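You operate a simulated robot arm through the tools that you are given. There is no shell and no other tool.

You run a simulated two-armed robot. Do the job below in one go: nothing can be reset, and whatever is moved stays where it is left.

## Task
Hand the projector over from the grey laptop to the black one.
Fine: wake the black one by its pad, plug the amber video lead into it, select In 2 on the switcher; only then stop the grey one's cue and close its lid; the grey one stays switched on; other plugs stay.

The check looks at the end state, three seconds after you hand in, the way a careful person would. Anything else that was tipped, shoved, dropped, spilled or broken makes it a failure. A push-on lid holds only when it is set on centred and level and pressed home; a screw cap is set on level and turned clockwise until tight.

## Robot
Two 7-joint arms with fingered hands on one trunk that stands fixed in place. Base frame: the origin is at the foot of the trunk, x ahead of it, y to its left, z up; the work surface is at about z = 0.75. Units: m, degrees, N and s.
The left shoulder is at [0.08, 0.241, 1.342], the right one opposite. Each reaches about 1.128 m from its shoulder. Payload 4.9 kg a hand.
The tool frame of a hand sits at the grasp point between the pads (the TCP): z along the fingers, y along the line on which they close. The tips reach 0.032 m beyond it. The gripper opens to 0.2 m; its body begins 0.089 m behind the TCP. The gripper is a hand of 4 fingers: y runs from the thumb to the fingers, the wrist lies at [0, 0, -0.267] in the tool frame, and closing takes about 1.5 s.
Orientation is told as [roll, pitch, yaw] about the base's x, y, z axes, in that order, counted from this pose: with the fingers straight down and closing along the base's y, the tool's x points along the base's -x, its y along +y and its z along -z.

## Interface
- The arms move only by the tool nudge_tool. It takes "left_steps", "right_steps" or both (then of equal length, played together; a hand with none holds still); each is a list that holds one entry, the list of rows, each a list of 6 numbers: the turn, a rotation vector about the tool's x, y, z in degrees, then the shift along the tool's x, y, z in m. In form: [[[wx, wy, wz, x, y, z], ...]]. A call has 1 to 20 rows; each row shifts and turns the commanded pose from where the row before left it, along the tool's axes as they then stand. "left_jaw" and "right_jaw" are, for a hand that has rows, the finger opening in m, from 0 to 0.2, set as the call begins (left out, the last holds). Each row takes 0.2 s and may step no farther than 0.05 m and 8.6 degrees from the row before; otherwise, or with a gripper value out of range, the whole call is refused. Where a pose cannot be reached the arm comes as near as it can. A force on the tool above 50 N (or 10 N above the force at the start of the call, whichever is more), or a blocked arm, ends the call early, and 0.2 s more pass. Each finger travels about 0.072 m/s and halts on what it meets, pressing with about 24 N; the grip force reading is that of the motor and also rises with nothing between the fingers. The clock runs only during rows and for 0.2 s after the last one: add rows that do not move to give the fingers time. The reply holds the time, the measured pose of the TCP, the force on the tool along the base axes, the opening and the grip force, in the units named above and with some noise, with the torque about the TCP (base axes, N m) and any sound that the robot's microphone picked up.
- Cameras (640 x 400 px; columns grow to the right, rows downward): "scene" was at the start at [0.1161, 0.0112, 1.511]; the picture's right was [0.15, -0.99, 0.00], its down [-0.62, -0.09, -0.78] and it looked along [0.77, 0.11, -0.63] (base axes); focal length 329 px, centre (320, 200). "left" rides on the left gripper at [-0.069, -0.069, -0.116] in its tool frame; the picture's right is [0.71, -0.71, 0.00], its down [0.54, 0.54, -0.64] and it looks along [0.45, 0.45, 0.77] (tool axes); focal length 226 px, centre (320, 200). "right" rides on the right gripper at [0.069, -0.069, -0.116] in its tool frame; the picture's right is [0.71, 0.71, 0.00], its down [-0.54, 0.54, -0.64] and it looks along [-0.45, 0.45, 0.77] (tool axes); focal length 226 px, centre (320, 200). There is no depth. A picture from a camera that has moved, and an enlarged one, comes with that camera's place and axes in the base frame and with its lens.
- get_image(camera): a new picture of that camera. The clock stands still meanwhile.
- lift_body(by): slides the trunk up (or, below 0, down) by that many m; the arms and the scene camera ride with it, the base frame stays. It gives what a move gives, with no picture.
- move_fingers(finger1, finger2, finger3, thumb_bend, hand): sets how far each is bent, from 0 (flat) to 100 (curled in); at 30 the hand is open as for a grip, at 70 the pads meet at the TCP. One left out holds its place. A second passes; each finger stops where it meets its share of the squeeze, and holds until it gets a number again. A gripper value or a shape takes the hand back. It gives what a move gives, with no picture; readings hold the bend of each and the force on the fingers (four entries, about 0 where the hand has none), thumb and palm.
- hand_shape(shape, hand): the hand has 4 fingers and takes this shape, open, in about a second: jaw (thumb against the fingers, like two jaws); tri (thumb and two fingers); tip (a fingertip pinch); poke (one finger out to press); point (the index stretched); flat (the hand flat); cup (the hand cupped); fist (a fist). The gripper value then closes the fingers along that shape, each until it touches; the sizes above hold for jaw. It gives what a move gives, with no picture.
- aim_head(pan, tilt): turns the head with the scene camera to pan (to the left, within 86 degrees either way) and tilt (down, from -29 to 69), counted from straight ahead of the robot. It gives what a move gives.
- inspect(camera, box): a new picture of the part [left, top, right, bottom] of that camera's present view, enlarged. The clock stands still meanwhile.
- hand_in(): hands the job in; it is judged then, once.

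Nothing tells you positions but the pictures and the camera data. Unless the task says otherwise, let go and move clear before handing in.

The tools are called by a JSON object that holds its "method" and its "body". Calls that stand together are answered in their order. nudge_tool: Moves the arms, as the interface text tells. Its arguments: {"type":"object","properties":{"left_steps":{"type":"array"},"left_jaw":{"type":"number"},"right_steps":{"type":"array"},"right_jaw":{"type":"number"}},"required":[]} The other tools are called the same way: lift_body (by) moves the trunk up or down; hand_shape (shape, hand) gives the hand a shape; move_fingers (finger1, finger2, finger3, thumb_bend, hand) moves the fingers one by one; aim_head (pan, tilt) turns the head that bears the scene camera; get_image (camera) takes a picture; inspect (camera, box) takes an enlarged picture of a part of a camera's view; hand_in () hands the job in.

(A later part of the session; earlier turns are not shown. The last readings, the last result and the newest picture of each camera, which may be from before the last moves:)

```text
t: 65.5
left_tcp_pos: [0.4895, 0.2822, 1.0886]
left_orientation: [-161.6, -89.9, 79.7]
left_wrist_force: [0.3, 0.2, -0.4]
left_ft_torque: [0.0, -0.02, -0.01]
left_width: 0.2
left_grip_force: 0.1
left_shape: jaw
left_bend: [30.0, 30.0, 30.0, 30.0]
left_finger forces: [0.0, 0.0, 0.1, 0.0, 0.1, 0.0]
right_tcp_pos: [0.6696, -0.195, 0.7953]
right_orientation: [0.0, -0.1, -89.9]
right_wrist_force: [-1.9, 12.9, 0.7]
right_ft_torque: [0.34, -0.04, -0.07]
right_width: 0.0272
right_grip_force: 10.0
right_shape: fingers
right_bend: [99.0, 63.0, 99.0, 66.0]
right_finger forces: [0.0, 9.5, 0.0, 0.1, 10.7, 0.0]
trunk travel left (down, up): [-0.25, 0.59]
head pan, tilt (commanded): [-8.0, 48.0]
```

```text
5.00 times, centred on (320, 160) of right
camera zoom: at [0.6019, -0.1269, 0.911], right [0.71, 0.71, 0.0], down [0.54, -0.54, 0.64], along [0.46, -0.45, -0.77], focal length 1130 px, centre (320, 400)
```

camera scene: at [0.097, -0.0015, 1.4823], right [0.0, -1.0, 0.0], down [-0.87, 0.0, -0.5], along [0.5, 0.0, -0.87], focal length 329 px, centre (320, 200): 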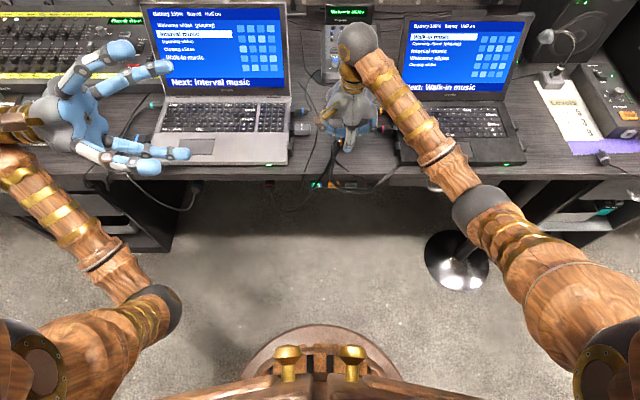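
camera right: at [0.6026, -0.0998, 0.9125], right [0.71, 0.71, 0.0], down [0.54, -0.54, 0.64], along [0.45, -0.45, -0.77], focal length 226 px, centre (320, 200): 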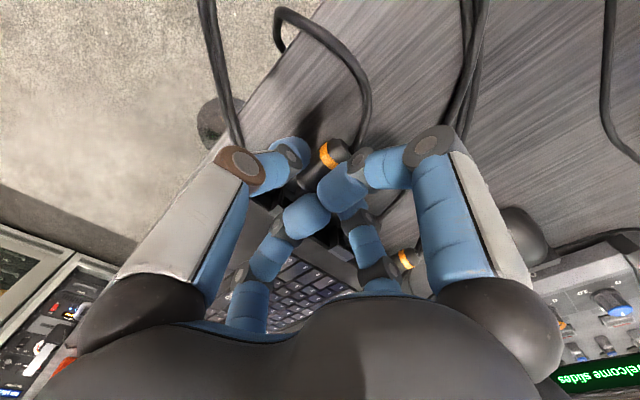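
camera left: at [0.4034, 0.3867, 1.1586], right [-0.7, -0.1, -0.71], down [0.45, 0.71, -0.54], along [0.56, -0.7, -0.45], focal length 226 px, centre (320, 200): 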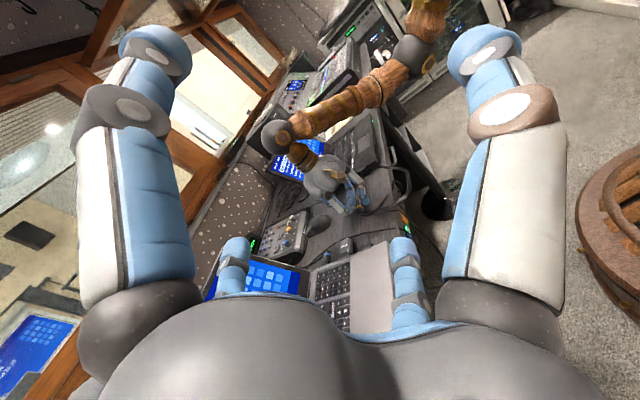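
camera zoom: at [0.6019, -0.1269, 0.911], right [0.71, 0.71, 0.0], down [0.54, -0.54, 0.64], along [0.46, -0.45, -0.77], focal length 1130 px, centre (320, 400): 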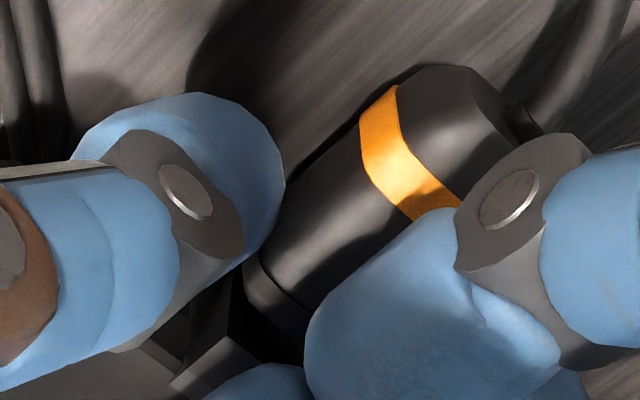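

The plug has stopped against something inside the hood and is slipping back in my fingers rather than going in. I'll back off and take a detailed look at the socket.

{"method": "nudge_tool", "body": {"right_steps": [[[0, 0, 0, 0.01, 0, 0], [0, 0, 0, 0.02, 0, 0], [0, 0, 0, 0.03, 0, 0], [0, 0, 0, 0.04, 0, 0], [0, 0, 0, 0.02, 0, 0], [0, 0, 0, 0, 0, 0]]]}}

{"method": "inspect", "body": {"camera": "left", "box": [356, 165, 374, 181]}}

{"method": "inspect", "body": {"camera": "scene", "box": [362, 203, 378, 221]}}

{"method": "inspect", "body": {"camera": "left", "box": [350, 165, 380, 205]}}

```text
t: 66.9
left_tcp_pos: [0.4885, 0.2806, 1.0886]
left_orientation: [-46.5, -90.0, -35.4]
left_wrist_force: [-0.7, 0.1, 0.1]
left_ft_torque: [-0.01, 0.0, 0.03]
left_width: 0.1999
left_grip_force: 0.0
left_shape: jaw
left_bend: [30.0, 30.0, 30.0, 30.0]
left_finger forces: [0.0, 0.1, 0.0, 0.0, 0.0, 0.1]
right_tcp_pos: [0.6695, -0.0769, 0.793]
right_orientation: [0.0, 0.1, -90.0]
right_wrist_force: [-0.7, -0.6, 0.4]
right_ft_torque: [-0.03, -0.02, -0.02]
right_width: 0.0259
right_grip_force: 9.7
right_shape: fingers
right_bend: [99.0, 63.0, 99.0, 67.0]
right_finger forces: [0.0, 9.8, 0.0, 0.0, 9.7, 0.0]
trunk travel left (down, up): [-0.25, 0.59]
head pan, tilt (commanded): [-8.0, 48.0]
```

```text
16.00 times, centred on (365, 173) of left
camera zoom: at [0.404, 0.3862, 1.1585], right [-0.7, -0.1, -0.71], down [0.45, 0.71, -0.54], along [0.56, -0.7, -0.46], focal length 3617 px, centre (-400, 632)
```

zoom: 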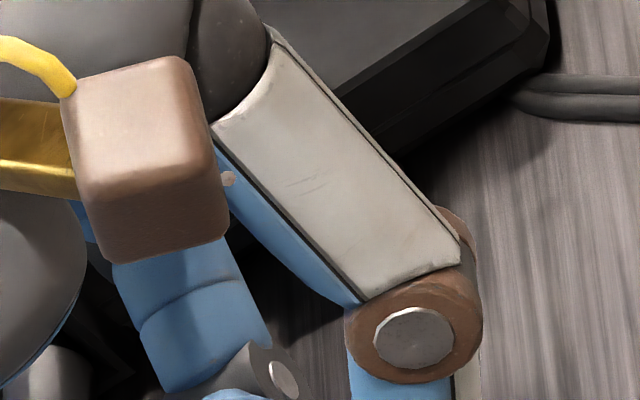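

```text
16.00 times, centred on (370, 212) of scene
camera zoom: at [0.109, -0.0128, 1.4975], right [-0.14, -0.99, 0.0], down [-0.74, 0.1, -0.67], along [0.66, -0.09, -0.74], focal length 5269 px, centre (-480, 8)
```

zoom: 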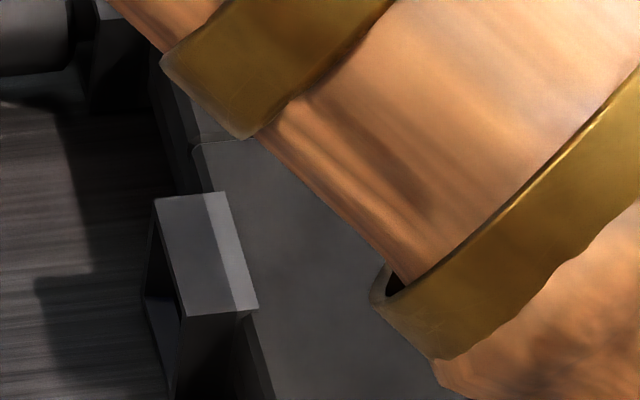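

```text
10.00 times, centred on (365, 185) of left
camera zoom: at [0.404, 0.3862, 1.1585], right [-0.7, -0.1, -0.71], down [0.45, 0.71, -0.54], along [0.56, -0.7, -0.46], focal length 2261 px, centre (-130, 350)
```

zoom: 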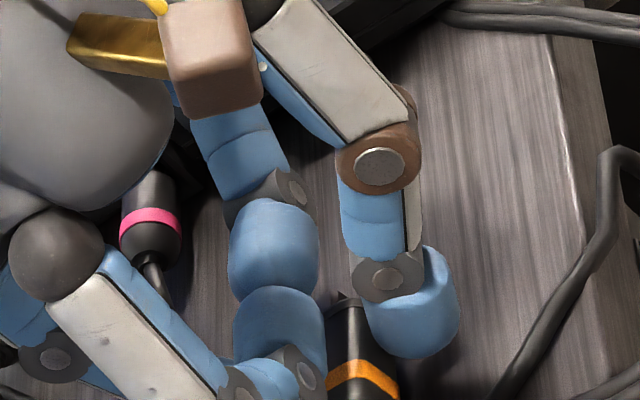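

{"method": "nudge_tool", "body": {"right_steps": [[[0, 0, 0, 0, 0.015, 0], [0, 0, 0, 0, 0.02, 0], [0, 0, 0, 0, 0, 0]]]}}

{"method": "inspect", "body": {"camera": "left", "box": [358, 160, 378, 176]}}

{"method": "inspect", "body": {"camera": "left", "box": [340, 185, 370, 215]}}

{"method": "inspect", "body": {"camera": "scene", "box": [300, 195, 340, 225]}}

```text
t: 67.7
left_tcp_pos: [0.489, 0.2807, 1.0884]
left_orientation: [-27.1, -89.9, -54.8]
left_wrist_force: [0.1, 0.0, -0.6]
left_ft_torque: [0.05, 0.03, 0.01]
left_width: 0.1996
left_grip_force: 0.0
left_shape: jaw
left_bend: [30.0, 30.0, 30.0, 30.0]
left_finger forces: [0.0, 0.0, 0.0, 0.0, 0.0, 0.1]
right_tcp_pos: [0.7055, -0.0767, 0.7942]
right_orientation: [-0.1, 0.0, -89.9]
right_wrist_force: [-0.7, 0.3, -0.1]
right_ft_torque: [-0.03, -0.03, -0.01]
right_width: 0.026
right_grip_force: 9.7
right_shape: fingers
right_bend: [99.0, 63.0, 99.0, 67.0]
right_finger forces: [0.0, 9.8, 0.0, 0.1, 9.7, 0.1]
trunk travel left (down, up): [-0.25, 0.59]
head pan, tilt (commanded): [-8.0, 48.0]
```

```text
16.00 times, centred on (368, 168) of left
camera zoom: at [0.4037, 0.3864, 1.1586], right [-0.7, -0.1, -0.71], down [0.45, 0.71, -0.54], along [0.56, -0.7, -0.45], focal length 3617 px, centre (-448, 712)
```

zoom: 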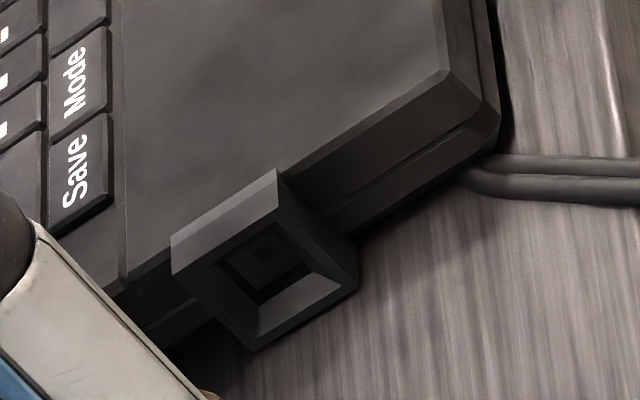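

```text
13.33 times, centred on (355, 200) of left
camera zoom: at [0.4037, 0.3864, 1.1586], right [-0.7, -0.1, -0.71], down [0.45, 0.71, -0.54], along [0.56, -0.7, -0.45], focal length 3014 px, centre (-147, 200)
```

zoom: 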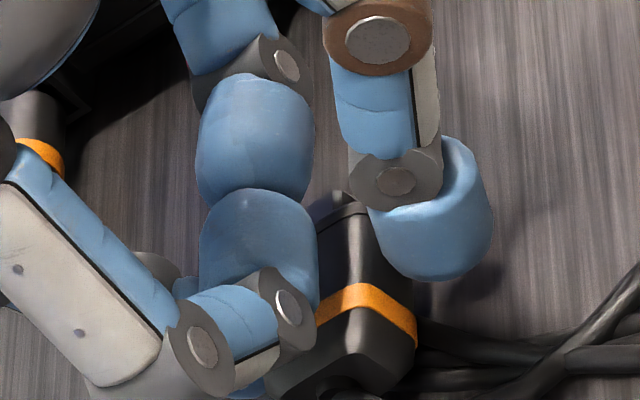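

```text
13.33 times, centred on (320, 210) of scene
camera zoom: at [0.1086, -0.0126, 1.4976], right [-0.14, -0.99, 0.0], down [-0.74, 0.1, -0.67], along [0.66, -0.09, -0.74], focal length 4390 px, centre (320, 67)
```

zoom: 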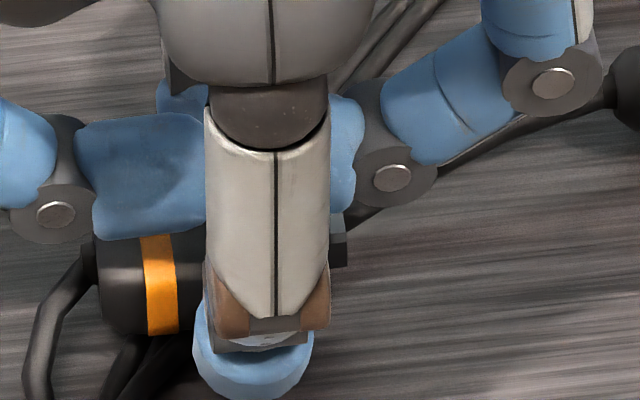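

Now I see the funnel and inner socket clearly. I'll check whether the plug rolled or yawed in the grip by zooming in on it from both cameras.

{"method": "inspect", "body": {"camera": "left", "box": [352, 198, 368, 214]}}

{"method": "inspect", "body": {"camera": "right", "box": [280, 120, 360, 200]}}

{"method": "inspect", "body": {"camera": "left", "box": [361, 167, 371, 177]}}

```text
16.00 times, centred on (360, 206) of left
camera zoom: at [0.4037, 0.3864, 1.1586], right [-0.7, -0.1, -0.71], down [0.45, 0.71, -0.54], along [0.56, -0.7, -0.45], focal length 3617 px, centre (-320, 104)
```

zoom: 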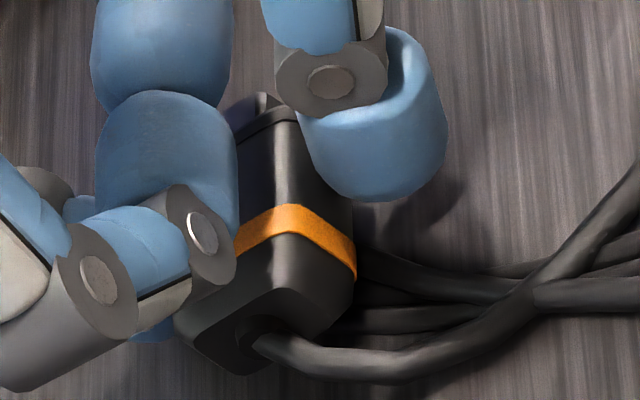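

```text
5.00 times, centred on (320, 160) of right
camera zoom: at [0.6379, -0.0082, 0.9104], right [0.71, 0.71, 0.0], down [0.54, -0.54, 0.64], along [0.46, -0.45, -0.77], focal length 1130 px, centre (320, 400)
```

zoom: 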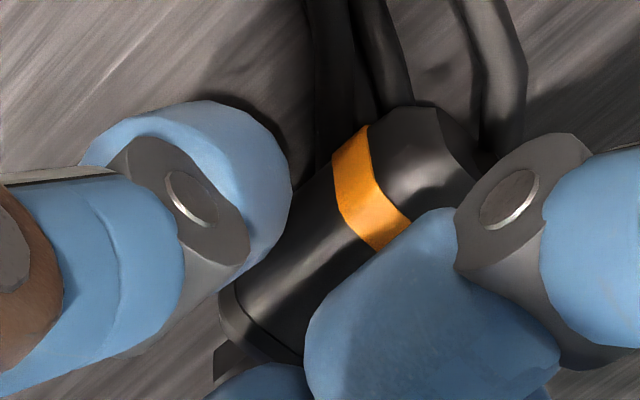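

```text
16.00 times, centred on (366, 172) of left
camera zoom: at [0.4037, 0.3864, 1.1586], right [-0.7, -0.1, -0.71], down [0.45, 0.71, -0.54], along [0.56, -0.7, -0.45], focal length 3617 px, centre (-416, 648)
```

zoom: 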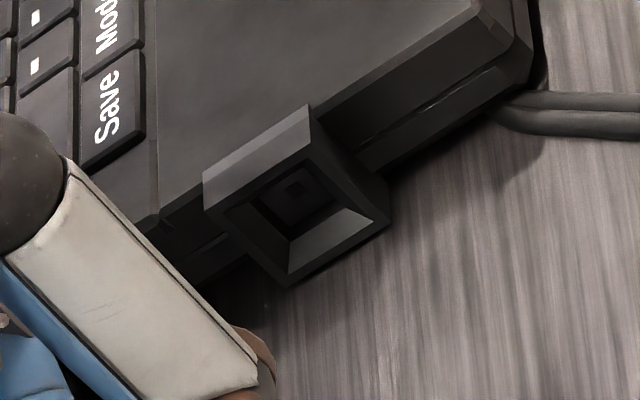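

Orientation looks fine; by both cameras the plug was about 2-3 mm too far in +x (consistent with the side force). I'll retry with the TCP at x about 0.6685, approaching slowly.

{"method": "nudge_tool", "body": {"right_steps": [[[0, 0, 0, 0, -0.018, 0], [0, 0, 0, 0, -0.0187, 0], [0, 0, 0, -0.02, 0, 0], [0, 0, 0, -0.03, 0, 0], [0, 0, 0, -0.03, 0, 0], [0, 0, 0, -0.02, 0, 0], [0, 0, 0, -0.008, 0, 0], [0, 0, 0, 0, 0, 0]]]}}

{"method": "nudge_tool", "body": {"right_steps": [[[0, 0, 0, -0.002, 0, 0], [0, 0, 0, -0.002, 0, 0]]]}}

{"method": "nudge_tool", "body": {"right_steps": [[[0, 0, 0, -0.002, 0, 0], [0, 0, 0, 0, 0, 0]]]}}

```text
t: 69.5
left_tcp_pos: [0.4884, 0.2811, 1.0889]
left_orientation: [-88.7, -90.0, 6.7]
left_wrist_force: [0.3, 0.4, 0.5]
left_ft_torque: [0.03, -0.02, -0.02]
left_width: 0.2
left_grip_force: 0.0
left_shape: jaw
left_bend: [30.0, 30.0, 30.0, 30.0]
left_finger forces: [0.1, 0.0, 0.1, 0.1, 0.0, 0.1]
right_tcp_pos: [0.6693, -0.1854, 0.7955]
right_orientation: [0.0, 0.0, -89.9]
right_wrist_force: [-0.1, 0.2, -0.5]
right_ft_torque: [0.0, 0.01, 0.02]
right_width: 0.0259
right_grip_force: 9.5
right_shape: fingers
right_bend: [99.0, 63.0, 99.0, 67.0]
right_finger forces: [0.0, 9.8, 0.0, 0.0, 9.7, 0.1]
trunk travel left (down, up): [-0.25, 0.59]
head pan, tilt (commanded): [-8.0, 48.0]
```

```text
t: 70.1
left_tcp_pos: [0.4895, 0.2824, 1.0879]
left_orientation: [-92.4, -90.0, 10.4]
left_wrist_force: [0.7, -0.3, 0.0]
left_ft_torque: [-0.02, -0.02, 0.01]
left_width: 0.2001
left_grip_force: 0.1
left_shape: jaw
left_bend: [30.0, 30.0, 30.0, 30.0]
left_finger forces: [0.2, 0.0, 0.1, 0.0, 0.0, 0.0]
right_tcp_pos: [0.6695, -0.1884, 0.7949]
right_orientation: [0.0, -0.1, -89.9]
right_wrist_force: [0.2, 1.4, 0.6]
right_ft_torque: [0.05, -0.05, 0.0]
right_width: 0.0253
right_grip_force: 9.2
right_shape: fingers
right_bend: [99.0, 63.0, 99.0, 67.0]
right_finger forces: [0.0, 10.1, 0.0, 0.0, 9.3, 0.1]
trunk travel left (down, up): [-0.25, 0.59]
head pan, tilt (commanded): [-8.0, 48.0]
```

```text
t: 70.7
left_tcp_pos: [0.4883, 0.2819, 1.0891]
left_orientation: [-144.4, -89.9, 62.3]
left_wrist_force: [-0.2, -0.3, -0.4]
left_ft_torque: [0.0, -0.01, 0.0]
left_width: 0.1998
left_grip_force: 0.1
left_shape: jaw
left_bend: [30.0, 30.0, 30.0, 30.0]
left_finger forces: [0.0, 0.0, 0.1, 0.0, 0.0, 0.0]
right_tcp_pos: [0.6699, -0.1902, 0.7948]
right_orientation: [0.0, 0.0, -90.0]
right_wrist_force: [-0.8, 7.9, 1.3]
right_ft_torque: [0.2, 0.05, -0.05]
right_width: 0.0257
right_grip_force: 10.7
right_shape: fingers
right_bend: [99.0, 63.0, 99.0, 67.0]
right_finger forces: [0.0, 9.5, 0.1, 0.0, 10.2, 0.0]
trunk travel left (down, up): [-0.25, 0.59]
head pan, tilt (commanded): [-8.0, 48.0]
```

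Contact again at the same depth with a small upward force, so the tongue may be low. I'll hold light pressure and search upward in small steps.

{"method": "nudge_tool", "body": {"right_steps": [[[0, 0, 0, 0.001, 0, -0.001], [0, 0, 0, 0, 0, 0]]]}}

{"method": "nudge_tool", "body": {"right_steps": [[[0, 0, 0, 0, 0, -0.001], [0, 0, 0, 0, 0, 0]]]}}

{"method": "nudge_tool", "body": {"right_steps": [[[0, 0, 0, 0, 0, -0.001], [0, 0, 0, 0, 0, 0]]]}}

```text
t: 71.3
left_tcp_pos: [0.4882, 0.2803, 1.0887]
left_orientation: [-114.0, -90.0, 32.0]
left_wrist_force: [-0.2, 0.4, -0.3]
left_ft_torque: [-0.03, 0.03, -0.03]
left_width: 0.1999
left_grip_force: 0.1
left_shape: jaw
left_bend: [30.0, 30.0, 30.0, 30.0]
left_finger forces: [0.1, 0.1, 0.0, 0.0, 0.0, 0.1]
right_tcp_pos: [0.6684, -0.19, 0.7944]
right_orientation: [0.0, -0.1, -90.0]
right_wrist_force: [-0.7, 5.1, -4.4]
right_ft_torque: [0.14, 0.02, -0.04]
right_width: 0.0258
right_grip_force: 9.2
right_shape: fingers
right_bend: [99.0, 63.0, 99.0, 67.0]
right_finger forces: [0.0, 9.2, 0.0, 0.0, 9.4, 0.1]
trunk travel left (down, up): [-0.25, 0.59]
head pan, tilt (commanded): [-8.0, 48.0]
```

```text
t: 71.9
left_tcp_pos: [0.4899, 0.2812, 1.0875]
left_orientation: [-96.0, -90.0, 14.1]
left_wrist_force: [0.9, 0.6, -0.3]
left_ft_torque: [-0.01, -0.01, -0.03]
left_width: 0.2
left_grip_force: 0.1
left_shape: jaw
left_bend: [30.0, 30.0, 30.0, 30.0]
left_finger forces: [0.0, 0.1, 0.0, 0.1, 0.0, 0.1]
right_tcp_pos: [0.6682, -0.1903, 0.7954]
right_orientation: [-0.1, 0.0, -90.1]
right_wrist_force: [-1.3, 5.0, -7.7]
right_ft_torque: [0.12, 0.08, -0.03]
right_width: 0.0255
right_grip_force: 9.2
right_shape: fingers
right_bend: [99.0, 63.0, 99.0, 67.0]
right_finger forces: [0.0, 8.0, 0.1, 0.0, 9.2, 0.0]
trunk travel left (down, up): [-0.25, 0.59]
head pan, tilt (commanded): [-8.0, 48.0]
```

```text
t: 72.5
left_tcp_pos: [0.4888, 0.2807, 1.0874]
left_orientation: [-90.1, -90.0, 8.1]
left_wrist_force: [-0.1, -0.4, -0.5]
left_ft_torque: [0.0, 0.04, 0.02]
left_width: 0.2001
left_grip_force: 0.0
left_shape: jaw
left_bend: [30.0, 30.0, 30.0, 30.0]
left_finger forces: [0.0, 0.0, 0.0, 0.0, 0.1, 0.1]
right_tcp_pos: [0.6694, -0.1904, 0.7978]
right_orientation: [0.0, -0.1, -90.0]
right_wrist_force: [-2.9, 4.3, -7.4]
right_ft_torque: [0.12, 0.12, -0.05]
right_width: 0.0257
right_grip_force: 9.2
right_shape: fingers
right_bend: [99.0, 63.0, 99.0, 67.0]
right_finger forces: [0.1, 7.8, 0.0, 0.1, 9.3, 0.0]
trunk travel left (down, up): [-0.25, 0.59]
head pan, tilt (commanded): [-8.0, 48.0]
```

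Moving up meets a firm wall right away, so the tongue is already inside the tight slot; it just isn't pushed home. I'll recentre vertically, tighten the grip, and push harder.

{"method": "nudge_tool", "body": {"right_steps": [[[0, 0, 0, 0, -0.0005, 0.0028], [0, 0, 0, 0, 0, 0]]]}}

{"method": "move_fingers", "body": {"hand": "right", "finger2": 74, "thumb_bend": 74}}

{"method": "nudge_tool", "body": {"right_steps": [[[0, 0, 0, -0.002, 0, 0], [0, 0, 0, -0.002, 0, 0], [0, 0, 0, 0, 0, 0]]]}}

```text
t: 73.1
left_tcp_pos: [0.4895, 0.2812, 1.0891]
left_orientation: [-99.8, -90.0, 17.9]
left_wrist_force: [-0.7, -0.7, -0.1]
left_ft_torque: [-0.01, 0.03, -0.02]
left_width: 0.1999
left_grip_force: 0.1
left_shape: jaw
left_bend: [30.0, 30.0, 30.0, 30.0]
left_finger forces: [0.0, 0.0, 0.0, 0.1, 0.1, 0.0]
right_tcp_pos: [0.6683, -0.1895, 0.7942]
right_orientation: [0.0, -0.1, -90.0]
right_wrist_force: [-0.9, 3.5, -1.8]
right_ft_torque: [0.1, 0.07, -0.04]
right_width: 0.0261
right_grip_force: 8.9
right_shape: fingers
right_bend: [99.0, 63.0, 99.0, 67.0]
right_finger forces: [0.0, 8.3, 0.1, 0.1, 9.9, 0.0]
trunk travel left (down, up): [-0.25, 0.59]
head pan, tilt (commanded): [-8.0, 48.0]
```

```text
t: 74.1
left_tcp_pos: [0.4876, 0.2803, 1.088]
left_orientation: [-107.2, -89.9, 25.1]
left_wrist_force: [0.1, 0.3, -0.3]
left_ft_torque: [0.0, 0.0, -0.03]
left_width: 0.2
left_grip_force: 0.0
left_shape: jaw
left_bend: [30.0, 30.0, 30.0, 30.0]
left_finger forces: [0.1, 0.1, 0.1, 0.1, 0.0, 0.1]
right_tcp_pos: [0.6679, -0.1896, 0.795]
right_orientation: [0.0, 0.0, -90.0]
right_wrist_force: [-6.2, 1.8, -3.2]
right_ft_torque: [0.05, 0.08, -0.02]
right_width: 0.0249
right_grip_force: 10.3
right_shape: fingers
right_bend: [99.0, 62.0, 99.0, 67.0]
right_finger forces: [0.0, 7.9, 0.0, 0.1, 13.2, 0.0]
trunk travel left (down, up): [-0.25, 0.59]
head pan, tilt (commanded): [-8.0, 48.0]
```

```text
t: 74.9
left_tcp_pos: [0.4893, 0.2825, 1.0894]
left_orientation: [-148.7, -89.9, 66.8]
left_wrist_force: [0.3, -0.3, 0.7]
left_ft_torque: [-0.01, 0.0, 0.02]
left_width: 0.1999
left_grip_force: 0.2
left_shape: jaw
left_bend: [30.0, 30.0, 30.0, 30.0]
left_finger forces: [0.0, 0.0, 0.0, 0.0, 0.0, 0.0]
right_tcp_pos: [0.6675, -0.1925, 0.7947]
right_orientation: [-0.1, 0.0, -89.9]
right_wrist_force: [-5.1, 11.5, -2.7]
right_ft_torque: [0.35, 0.1, -0.07]
right_width: 0.0247
right_grip_force: 10.8
right_shape: fingers
right_bend: [99.0, 62.0, 99.0, 67.0]
right_finger forces: [0.0, 8.4, 0.0, 0.0, 12.7, 0.1]
trunk travel left (down, up): [-0.25, 0.59]
head pan, tilt (commanded): [-8.0, 48.0]
```

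{"method": "inspect", "body": {"camera": "left", "box": [362, 158, 382, 174]}}

{"method": "inspect", "body": {"camera": "right", "box": [280, 130, 350, 200]}}

{"method": "inspect", "body": {"camera": "scene", "box": [345, 200, 385, 230]}}

```text
16.00 times, centred on (372, 166) of left
camera zoom: at [0.4037, 0.3878, 1.1581], right [-0.7, -0.1, -0.71], down [0.45, 0.71, -0.54], along [0.56, -0.7, -0.45], focal length 3617 px, centre (-512, 744)
```

zoom: 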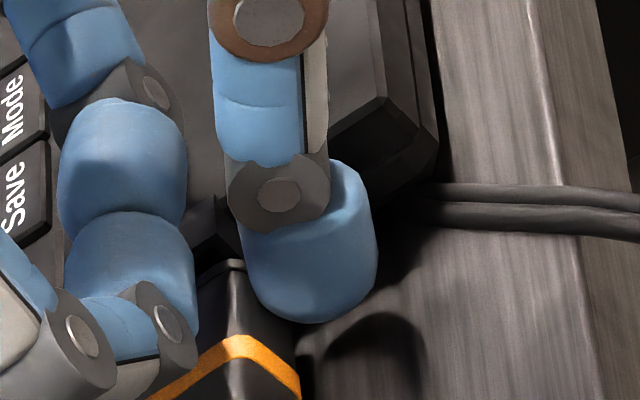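

```text
5.71 times, centred on (315, 165) of right
camera zoom: at [0.5993, -0.1242, 0.9111], right [0.71, 0.71, 0.0], down [0.54, -0.54, 0.64], along [0.46, -0.45, -0.77], focal length 1292 px, centre (349, 400)
```

zoom: 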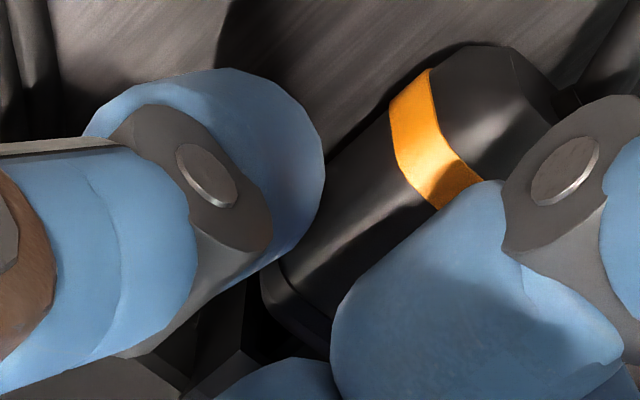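

```text
13.33 times, centred on (365, 215) of scene
camera zoom: at [0.1089, -0.011, 1.4976], right [-0.14, -0.99, 0.0], down [-0.74, 0.1, -0.67], along [0.66, -0.09, -0.74], focal length 4390 px, centre (-280, 0)
```

zoom: 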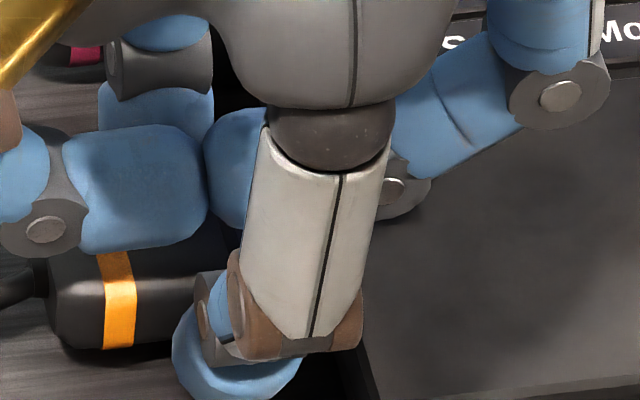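

The gap between plug body and hood is a few mm. I'll compare with the already-plugged blue video lead on the grey laptop to see how deep a seated plug sits.

{"method": "aim_head", "body": {"pan": 15, "tilt": 48}}

{"method": "get_image", "body": {"camera": "scene"}}

{"method": "inspect", "body": {"camera": "left", "box": [310, 240, 370, 300]}}

```text
t: 75.8
left_tcp_pos: [0.4902, 0.2822, 1.0881]
left_orientation: [-153.8, -90.0, 71.7]
left_wrist_force: [-0.2, -0.3, 0.2]
left_ft_torque: [0.03, 0.0, -0.01]
left_width: 0.2
left_grip_force: 0.0
left_shape: jaw
left_bend: [30.0, 30.0, 30.0, 30.0]
left_finger forces: [0.0, 0.0, 0.0, 0.0, 0.0, 0.0]
right_tcp_pos: [0.6675, -0.1931, 0.7953]
right_orientation: [0.0, -0.2, -89.9]
right_wrist_force: [-5.0, 12.0, -2.8]
right_ft_torque: [0.31, 0.17, -0.04]
right_width: 0.0246
right_grip_force: 10.6
right_shape: fingers
right_bend: [99.0, 62.0, 99.0, 67.0]
right_finger forces: [0.0, 8.2, 0.1, 0.0, 13.0, 0.0]
trunk travel left (down, up): [-0.25, 0.59]
head pan, tilt (commanded): [15.0, 48.0]
```

```text
taken
camera scene: at [0.1069, 0.0201, 1.4975], right [0.26, -0.97, 0.0], down [-0.72, -0.19, -0.67], along [0.65, 0.17, -0.74], focal length 329 px, centre (320, 200)
```

scene: 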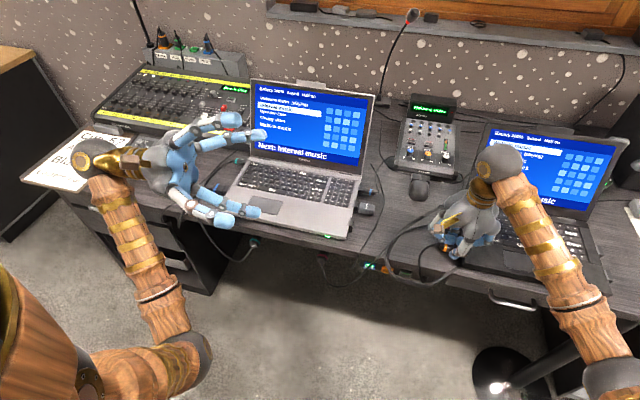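

```text
6.67 times, centred on (340, 270) of left
camera zoom: at [0.4037, 0.3875, 1.1581], right [-0.7, -0.1, -0.71], down [0.45, 0.71, -0.54], along [0.56, -0.7, -0.45], focal length 1507 px, centre (187, -267)
```

zoom: 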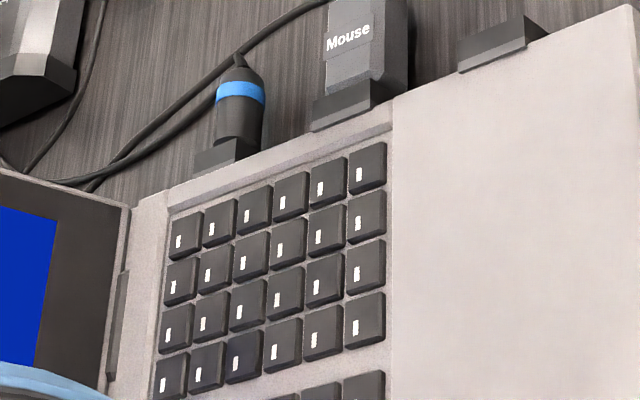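

The seated plugs' bodies sit right against their hoods, so mine isn't home. My two cameras resolve x+z well but not x−z, so I'll do a small search: back out, shift diagonally (−x, +z), and press again to see whether it goes deeper.

{"method": "nudge_tool", "body": {"right_steps": [[[0, 0, 0, 0.006, 0, 0], [0, 0, 0, 0.006, 0, 0], [0, 0, 0, 0, -0.0005, -0.002], [0, 0, 0, -0.004, 0, 0], [0, 0, 0, -0.004, 0, 0], [0, 0, 0, 0, 0, 0]]]}}

{"method": "aim_head", "body": {"pan": -8, "tilt": 48}}

```text
t: 77.2
left_tcp_pos: [0.4877, 0.2819, 1.0885]
left_orientation: [-141.9, -90.0, 60.0]
left_wrist_force: [-0.3, -0.7, 0.2]
left_ft_torque: [0.0, 0.01, 0.0]
left_width: 0.1999
left_grip_force: 0.0
left_shape: jaw
left_bend: [30.0, 30.0, 30.0, 30.0]
left_finger forces: [0.1, 0.1, 0.0, 0.1, 0.1, 0.1]
right_tcp_pos: [0.6674, -0.1881, 0.7964]
right_orientation: [-0.1, 0.0, -89.8]
right_wrist_force: [-4.5, 10.8, -1.7]
right_ft_torque: [0.26, 0.17, 0.03]
right_width: 0.0209
right_grip_force: 9.7
right_shape: fingers
right_bend: [99.0, 61.0, 99.0, 68.0]
right_finger forces: [0.1, 9.0, 0.0, 0.1, 12.2, 0.1]
trunk travel left (down, up): [-0.25, 0.59]
head pan, tilt (commanded): [15.0, 48.0]
```

```text
t: 78.1
left_tcp_pos: [0.4883, 0.282, 1.0886]
left_orientation: [-161.1, -90.1, 79.1]
left_wrist_force: [-0.3, -0.7, -0.7]
left_ft_torque: [0.02, -0.02, 0.01]
left_width: 0.2002
left_grip_force: 0.1
left_shape: jaw
left_bend: [30.0, 30.0, 30.0, 30.0]
left_finger forces: [0.1, 0.0, 0.0, 0.0, 0.1, 0.0]
right_tcp_pos: [0.667, -0.19, 0.7979]
right_orientation: [0.0, -0.1, -90.0]
right_wrist_force: [-6.5, 10.4, -1.0]
right_ft_torque: [0.26, 0.19, 0.08]
right_width: 0.021
right_grip_force: 10.4
right_shape: fingers
right_bend: [99.0, 61.0, 99.0, 68.0]
right_finger forces: [0.0, 8.5, 0.1, 0.0, 13.4, 0.1]
trunk travel left (down, up): [-0.25, 0.59]
head pan, tilt (commanded): [-8.0, 48.0]
```

The strong squeeze is pushing the plug off-centre in my fingers whenever it's free. I'll back out, rebalance the squeeze so the plug is centred again, and re-measure.

{"method": "nudge_tool", "body": {"right_steps": [[[0, 0, 0, 0.01, 0, 0], [0, 0, 0, 0.02, 0, 0], [0, 0, 0, 0, 0, 0]]]}}

{"method": "move_fingers", "body": {"hand": "right", "finger2": 72, "thumb_bend": 68}}

```text
t: 78.9
left_tcp_pos: [0.489, 0.2792, 1.0892]
left_orientation: [-24.3, -90.0, -57.8]
left_wrist_force: [1.0, -0.6, -0.4]
left_ft_torque: [0.03, 0.01, 0.02]
left_width: 0.1999
left_grip_force: 0.1
left_shape: jaw
left_bend: [30.0, 30.0, 30.0, 30.0]
left_finger forces: [0.1, 0.0, 0.0, 0.0, 0.1, 0.1]
right_tcp_pos: [0.6678, -0.161, 0.7981]
right_orientation: [0.0, -0.1, -89.9]
right_wrist_force: [-1.1, 0.8, 0.2]
right_ft_torque: [-0.01, 0.0, 0.0]
right_width: 0.0203
right_grip_force: 10.9
right_shape: fingers
right_bend: [99.0, 61.0, 99.0, 68.0]
right_finger forces: [0.0, 11.0, 0.0, 0.1, 10.9, 0.1]
trunk travel left (down, up): [-0.25, 0.59]
head pan, tilt (commanded): [-8.0, 48.0]
```

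```text
t: 79.9
left_tcp_pos: [0.4891, 0.2815, 1.0883]
left_orientation: [-71.2, -90.0, -10.8]
left_wrist_force: [-0.6, -0.6, 0.5]
left_ft_torque: [0.02, 0.01, 0.0]
left_width: 0.2
left_grip_force: 0.0
left_shape: jaw
left_bend: [30.0, 30.0, 30.0, 30.0]
left_finger forces: [0.0, 0.0, 0.0, 0.1, 0.0, 0.1]
right_tcp_pos: [0.6687, -0.1594, 0.797]
right_orientation: [-0.1, 0.0, -90.1]
right_wrist_force: [0.0, 0.6, -0.9]
right_ft_torque: [-0.02, 0.0, -0.01]
right_width: 0.0271
right_grip_force: 7.1
right_shape: fingers
right_bend: [99.0, 63.0, 99.0, 66.0]
right_finger forces: [0.0, 6.6, 0.1, 0.0, 6.5, 0.0]
trunk travel left (down, up): [-0.25, 0.59]
head pan, tilt (commanded): [-8.0, 48.0]
```

{"method": "move_fingers", "body": {"hand": "right", "finger2": 78, "thumb_bend": 69}}

{"method": "inspect", "body": {"camera": "left", "box": [358, 168, 382, 192]}}

{"method": "inspect", "body": {"camera": "right", "box": [280, 130, 350, 200]}}

{"method": "inspect", "body": {"camera": "scene", "box": [335, 200, 375, 230]}}

```text
t: 80.9
left_tcp_pos: [0.4893, 0.2809, 1.0887]
left_orientation: [-81.4, -90.0, -0.5]
left_wrist_force: [-0.1, -0.2, 0.0]
left_ft_torque: [-0.01, -0.02, 0.02]
left_width: 0.2004
left_grip_force: 0.1
left_shape: jaw
left_bend: [30.0, 30.0, 30.0, 30.0]
left_finger forces: [0.0, 0.0, 0.1, 0.0, 0.0, 0.0]
right_tcp_pos: [0.6688, -0.1592, 0.7977]
right_orientation: [-0.1, 0.1, -90.1]
right_wrist_force: [0.0, 0.3, 0.4]
right_ft_torque: [-0.02, -0.02, 0.01]
right_width: 0.0262
right_grip_force: 6.7
right_shape: fingers
right_bend: [99.0, 62.0, 99.0, 66.0]
right_finger forces: [0.0, 6.8, 0.0, 0.0, 6.8, 0.0]
trunk travel left (down, up): [-0.25, 0.59]
head pan, tilt (commanded): [-8.0, 48.0]
```

```text
16.00 times, centred on (370, 180) of left
camera zoom: at [0.404, 0.3866, 1.1584], right [-0.7, -0.1, -0.71], down [0.45, 0.71, -0.54], along [0.56, -0.7, -0.45], focal length 3617 px, centre (-480, 520)
```

zoom: 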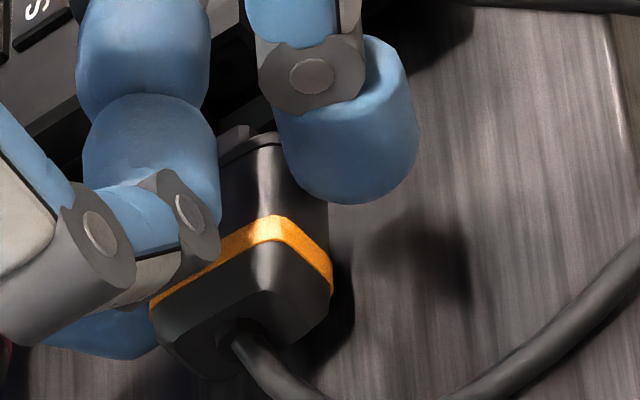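

```text
5.71 times, centred on (315, 165) of right
camera zoom: at [0.6007, -0.0908, 0.9139], right [0.71, 0.71, 0.0], down [0.54, -0.54, 0.64], along [0.45, -0.45, -0.77], focal length 1292 px, centre (349, 400)
```

zoom: 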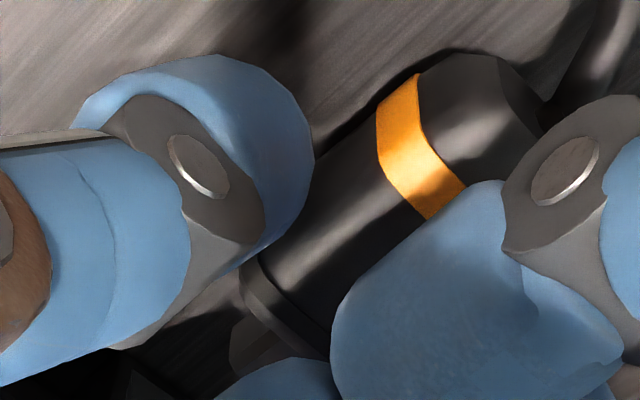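

```text
13.33 times, centred on (355, 215) of scene
camera zoom: at [0.109, -0.0123, 1.4975], right [-0.14, -0.99, 0.0], down [-0.74, 0.1, -0.67], along [0.66, -0.09, -0.74], focal length 4390 px, centre (-147, 0)
```

zoom: 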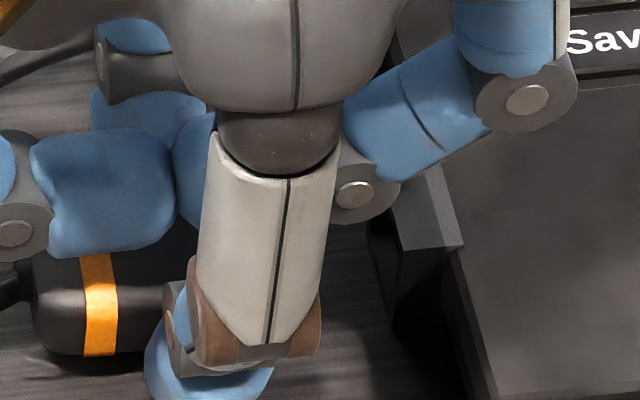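

The plug seems tilted a few degrees in the grip now (nose up). I'll set it down flat just in front of the port, re-grip it level, and turn the left hand to get a view that resolves x−z.

{"method": "nudge_tool", "body": {"right_steps": [[[0, 0, 0, 0.015, 0, 0], [0, 0, 0, 0.015, 0.002, 0.003], [0, 0, 0, 0, 0, 0.003], [0, 0, 0, 0, 0, 0.001]]], "left_steps": [[[0, 0, -8, 0, 0, 0], [0, 0, -8, 0, 0, 0], [0, 0, -8, 0, 0, 0], [0, 0, -8, 0, 0, 0]]]}}

{"method": "nudge_tool", "body": {"left_steps": [[[0, 0, -8.3, 0, 0, 0], [0, 0, -8.3, 0, 0, 0], [0, 0, -8.3, 0, 0, 0], [0, 0, -8.3, 0, 0, 0], [0, 0, -8.3, 0, 0, 0], [0, 0, -8.3, 0, 0, 0], [0, 0, -8.2, 0, 0, 0], [0, 0, 0, 0, 0, 0]]]}}

{"method": "get_image", "body": {"camera": "left"}}

```text
t: 81.9
left_tcp_pos: [0.4887, 0.2812, 1.0901]
left_orientation: [-89.9, -57.9, 8.0]
left_wrist_force: [0.0, 0.4, -0.2]
left_ft_torque: [-0.01, -0.01, 0.01]
left_width: 0.2
left_grip_force: 0.1
left_shape: jaw
left_bend: [30.0, 30.0, 30.0, 30.0]
left_finger forces: [0.0, 0.1, 0.1, 0.1, 0.0, 0.0]
right_tcp_pos: [0.6699, -0.1307, 0.792]
right_orientation: [0.1, -0.1, -90.0]
right_wrist_force: [0.1, 0.4, 3.7]
right_ft_torque: [-0.01, -0.04, 0.03]
right_width: 0.0261
right_grip_force: 8.0
right_shape: fingers
right_bend: [99.0, 62.0, 99.0, 66.0]
right_finger forces: [0.1, 7.9, 0.0, 0.0, 7.8, 0.0]
trunk travel left (down, up): [-0.25, 0.59]
head pan, tilt (commanded): [-8.0, 48.0]
```

```text
t: 83.7
left_tcp_pos: [0.4886, 0.2818, 1.0883]
left_orientation: [-89.9, 0.1, 7.9]
left_wrist_force: [0.4, 0.5, 0.5]
left_ft_torque: [-0.01, -0.01, 0.02]
left_width: 0.2001
left_grip_force: 0.0
left_shape: jaw
left_bend: [30.0, 30.0, 30.0, 30.0]
left_finger forces: [0.1, 0.0, 0.0, 0.1, 0.1, 0.1]
right_tcp_pos: [0.6691, -0.132, 0.791]
right_orientation: [-0.1, 0.1, -90.0]
right_wrist_force: [1.4, 0.1, 6.0]
right_ft_torque: [0.02, -0.11, 0.02]
right_width: 0.0259
right_grip_force: 8.4
right_shape: fingers
right_bend: [99.0, 62.0, 99.0, 66.0]
right_finger forces: [0.0, 9.0, 0.1, 0.1, 7.7, 0.0]
trunk travel left (down, up): [-0.25, 0.59]
head pan, tilt (commanded): [-8.0, 48.0]
```

```text
taken
camera left: at [0.5399, 0.4059, 1.1588], right [-0.7, -0.1, 0.71], down [-0.63, 0.56, -0.54], along [-0.34, -0.82, -0.45], focal length 226 px, centre (320, 200)
```

left: 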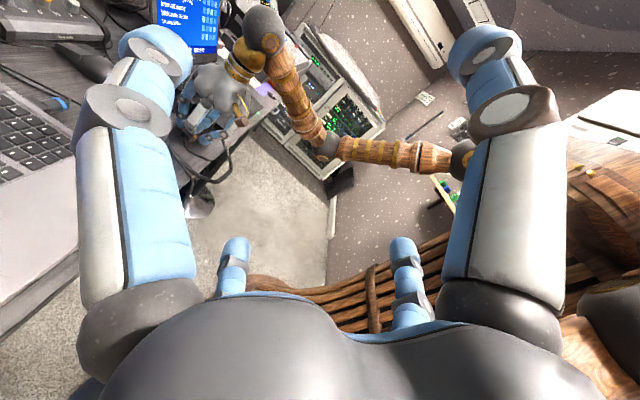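

{"method": "inspect", "body": {"camera": "left", "box": [190, 90, 240, 140]}}

{"method": "inspect", "body": {"camera": "left", "box": [200, 105, 230, 135]}}

```text
8.00 times, centred on (215, 115) of left
camera zoom: at [0.5399, 0.4059, 1.1588], right [-0.7, -0.1, 0.71], down [-0.63, 0.56, -0.54], along [-0.34, -0.82, -0.45], focal length 1808 px, centre (1160, 880)
```

zoom: 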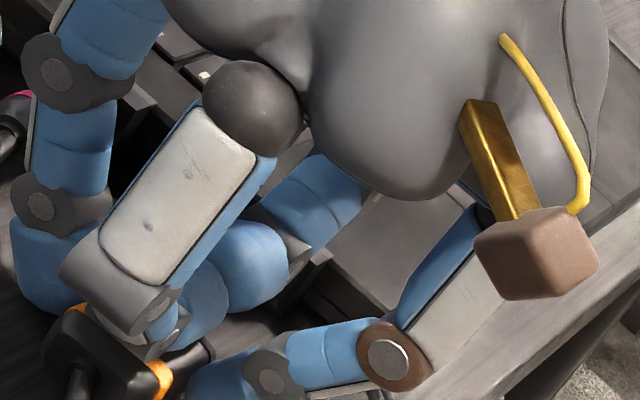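

```text
13.33 times, centred on (215, 120) of left
camera zoom: at [0.5399, 0.4059, 1.1588], right [-0.7, -0.1, 0.71], down [-0.63, 0.56, -0.54], along [-0.34, -0.82, -0.45], focal length 3014 px, centre (1720, 1267)
```

zoom: 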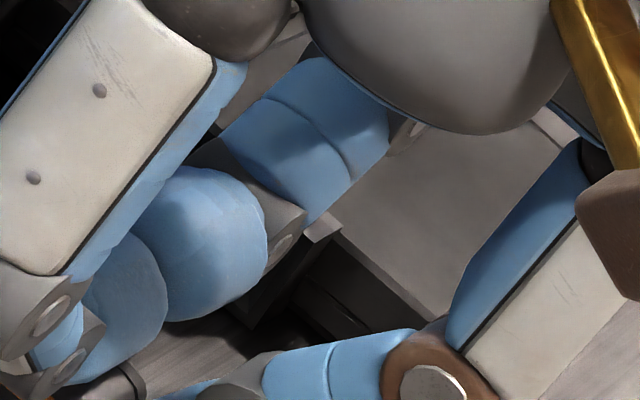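

The right hand blocks the port from here. I'll release the plug flat on the desk right where it is, raise the right hand, and take clean views of plug and port together.

{"method": "move_fingers", "body": {"hand": "right", "finger2": 60, "thumb_bend": 60}}

{"method": "nudge_tool", "body": {"right_steps": [[[0, 0, 0, 0, 0, -0.01], [0, 0, 0, 0, 0, -0.02], [0, 0, 0, 0, 0, -0.04], [0, 0, 0, 0, 0, -0.04], [0, 0, 0, 0, 0, -0.04], [0, 0, 0, 0, 0, -0.04], [0, 0, 0, 0, 0, 0]]]}}

{"method": "inspect", "body": {"camera": "left", "box": [195, 105, 225, 135]}}

{"method": "inspect", "body": {"camera": "scene", "box": [335, 195, 385, 230]}}

{"method": "inspect", "body": {"camera": "right", "box": [220, 40, 380, 160]}}

```text
t: 84.7
left_tcp_pos: [0.4888, 0.2808, 1.0881]
left_orientation: [-90.0, 0.0, 8.0]
left_wrist_force: [0.5, 0.8, -0.1]
left_ft_torque: [0.03, 0.04, -0.01]
left_width: 0.1998
left_grip_force: 0.1
left_shape: jaw
left_bend: [30.0, 30.0, 30.0, 30.0]
left_finger forces: [0.0, 0.0, 0.1, 0.0, 0.1, 0.1]
right_tcp_pos: [0.6699, -0.1301, 0.7905]
right_orientation: [0.0, 0.0, -90.0]
right_wrist_force: [0.6, 0.7, 1.2]
right_ft_torque: [0.02, 0.02, 0.0]
right_width: 0.0358
right_grip_force: 0.7
right_shape: fingers
right_bend: [99.0, 61.0, 99.0, 60.0]
right_finger forces: [0.0, 0.9, 0.0, 0.0, 1.0, 0.0]
trunk travel left (down, up): [-0.25, 0.59]
head pan, tilt (commanded): [-8.0, 48.0]
```

```text
t: 86.3
left_tcp_pos: [0.4889, 0.2802, 1.0889]
left_orientation: [-89.9, 0.0, 8.0]
left_wrist_force: [-0.7, -0.5, -0.2]
left_ft_torque: [0.01, 0.02, -0.01]
left_width: 0.2
left_grip_force: 0.0
left_shape: jaw
left_bend: [30.0, 30.0, 30.0, 30.0]
left_finger forces: [0.0, 0.1, 0.0, 0.0, 0.1, 0.0]
right_tcp_pos: [0.6722, -0.1301, 0.9798]
right_orientation: [0.0, 0.0, -90.0]
right_wrist_force: [0.5, -0.3, 0.2]
right_ft_torque: [0.05, 0.06, 0.02]
right_width: 0.0365
right_grip_force: 0.1
right_shape: fingers
right_bend: [99.0, 60.0, 99.0, 60.0]
right_finger forces: [0.0, 0.0, 0.0, 0.0, 0.0, 0.1]
trunk travel left (down, up): [-0.25, 0.59]
head pan, tilt (commanded): [-8.0, 48.0]
```

```text
13.33 times, centred on (210, 120) of left
camera zoom: at [0.5406, 0.4056, 1.1585], right [-0.7, -0.1, 0.71], down [-0.63, 0.56, -0.54], along [-0.34, -0.82, -0.45], focal length 3014 px, centre (1787, 1267)
```

zoom: 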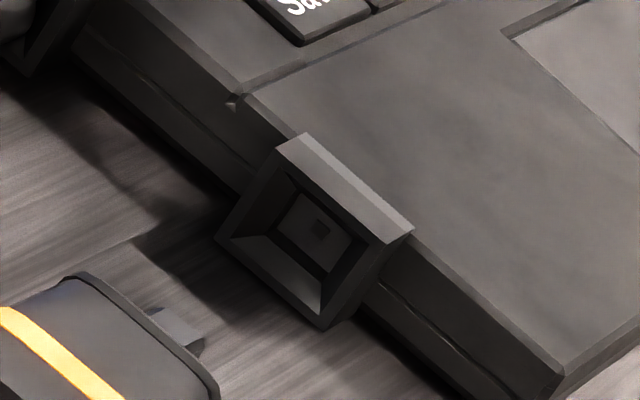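

```text
11.43 times, centred on (360, 212) of scene
camera zoom: at [0.1095, -0.0125, 1.4975], right [-0.14, -0.99, 0.0], down [-0.74, 0.1, -0.67], along [0.66, -0.09, -0.74], focal length 3763 px, centre (-137, 57)
```

zoom: 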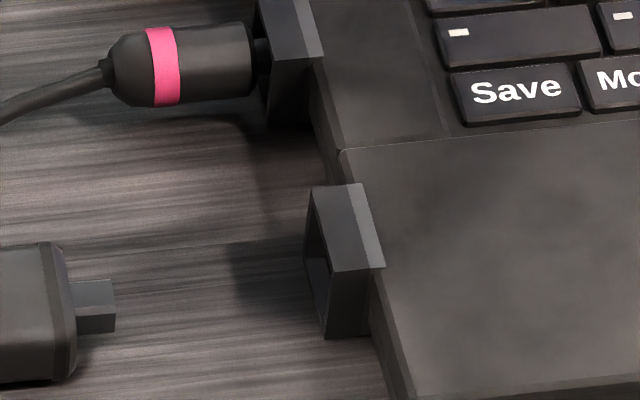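

```text
3.33 times, centred on (300, 100) of right
camera zoom: at [0.6042, -0.0609, 1.0957], right [0.71, 0.71, 0.0], down [0.54, -0.54, 0.64], along [0.45, -0.45, -0.77], focal length 754 px, centre (387, 533)
```

zoom: 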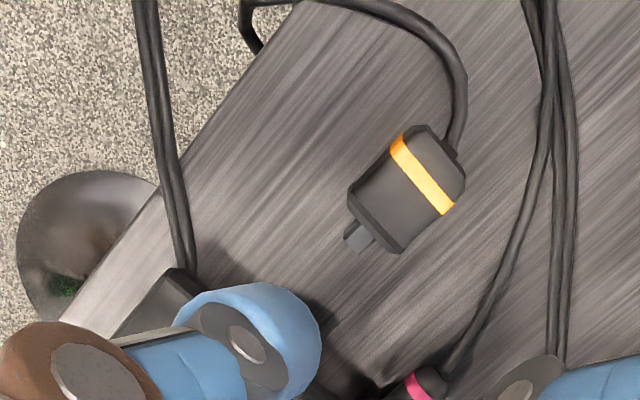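

Now both are clearly visible. Port face centre is about (0.6775, -0.2072, 0.7653) from this view plus the head. I'll measure the plug the same way.

{"method": "inspect", "body": {"camera": "left", "box": [186, 118, 216, 148]}}

{"method": "inspect", "body": {"camera": "scene", "box": [325, 205, 365, 235]}}

```text
13.33 times, centred on (201, 133) of left
camera zoom: at [0.5406, 0.4056, 1.1585], right [-0.7, -0.1, 0.71], down [-0.63, 0.56, -0.54], along [-0.34, -0.82, -0.45], focal length 3014 px, centre (1907, 1093)
```

zoom: 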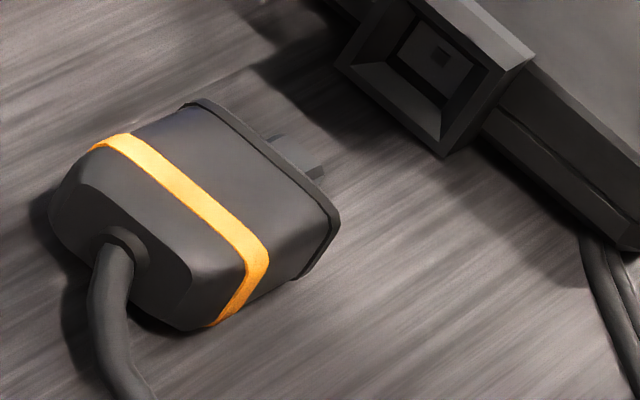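

```text
13.33 times, centred on (345, 220) of scene
camera zoom: at [0.1095, -0.0125, 1.4975], right [-0.14, -0.99, 0.0], down [-0.74, 0.1, -0.67], along [0.66, -0.09, -0.74], focal length 4390 px, centre (-13, -67)
```

zoom: 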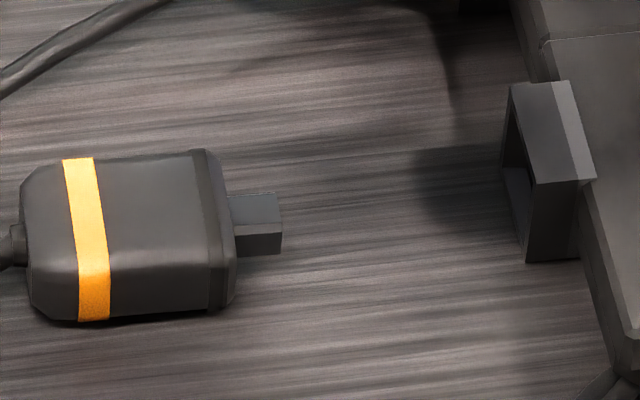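

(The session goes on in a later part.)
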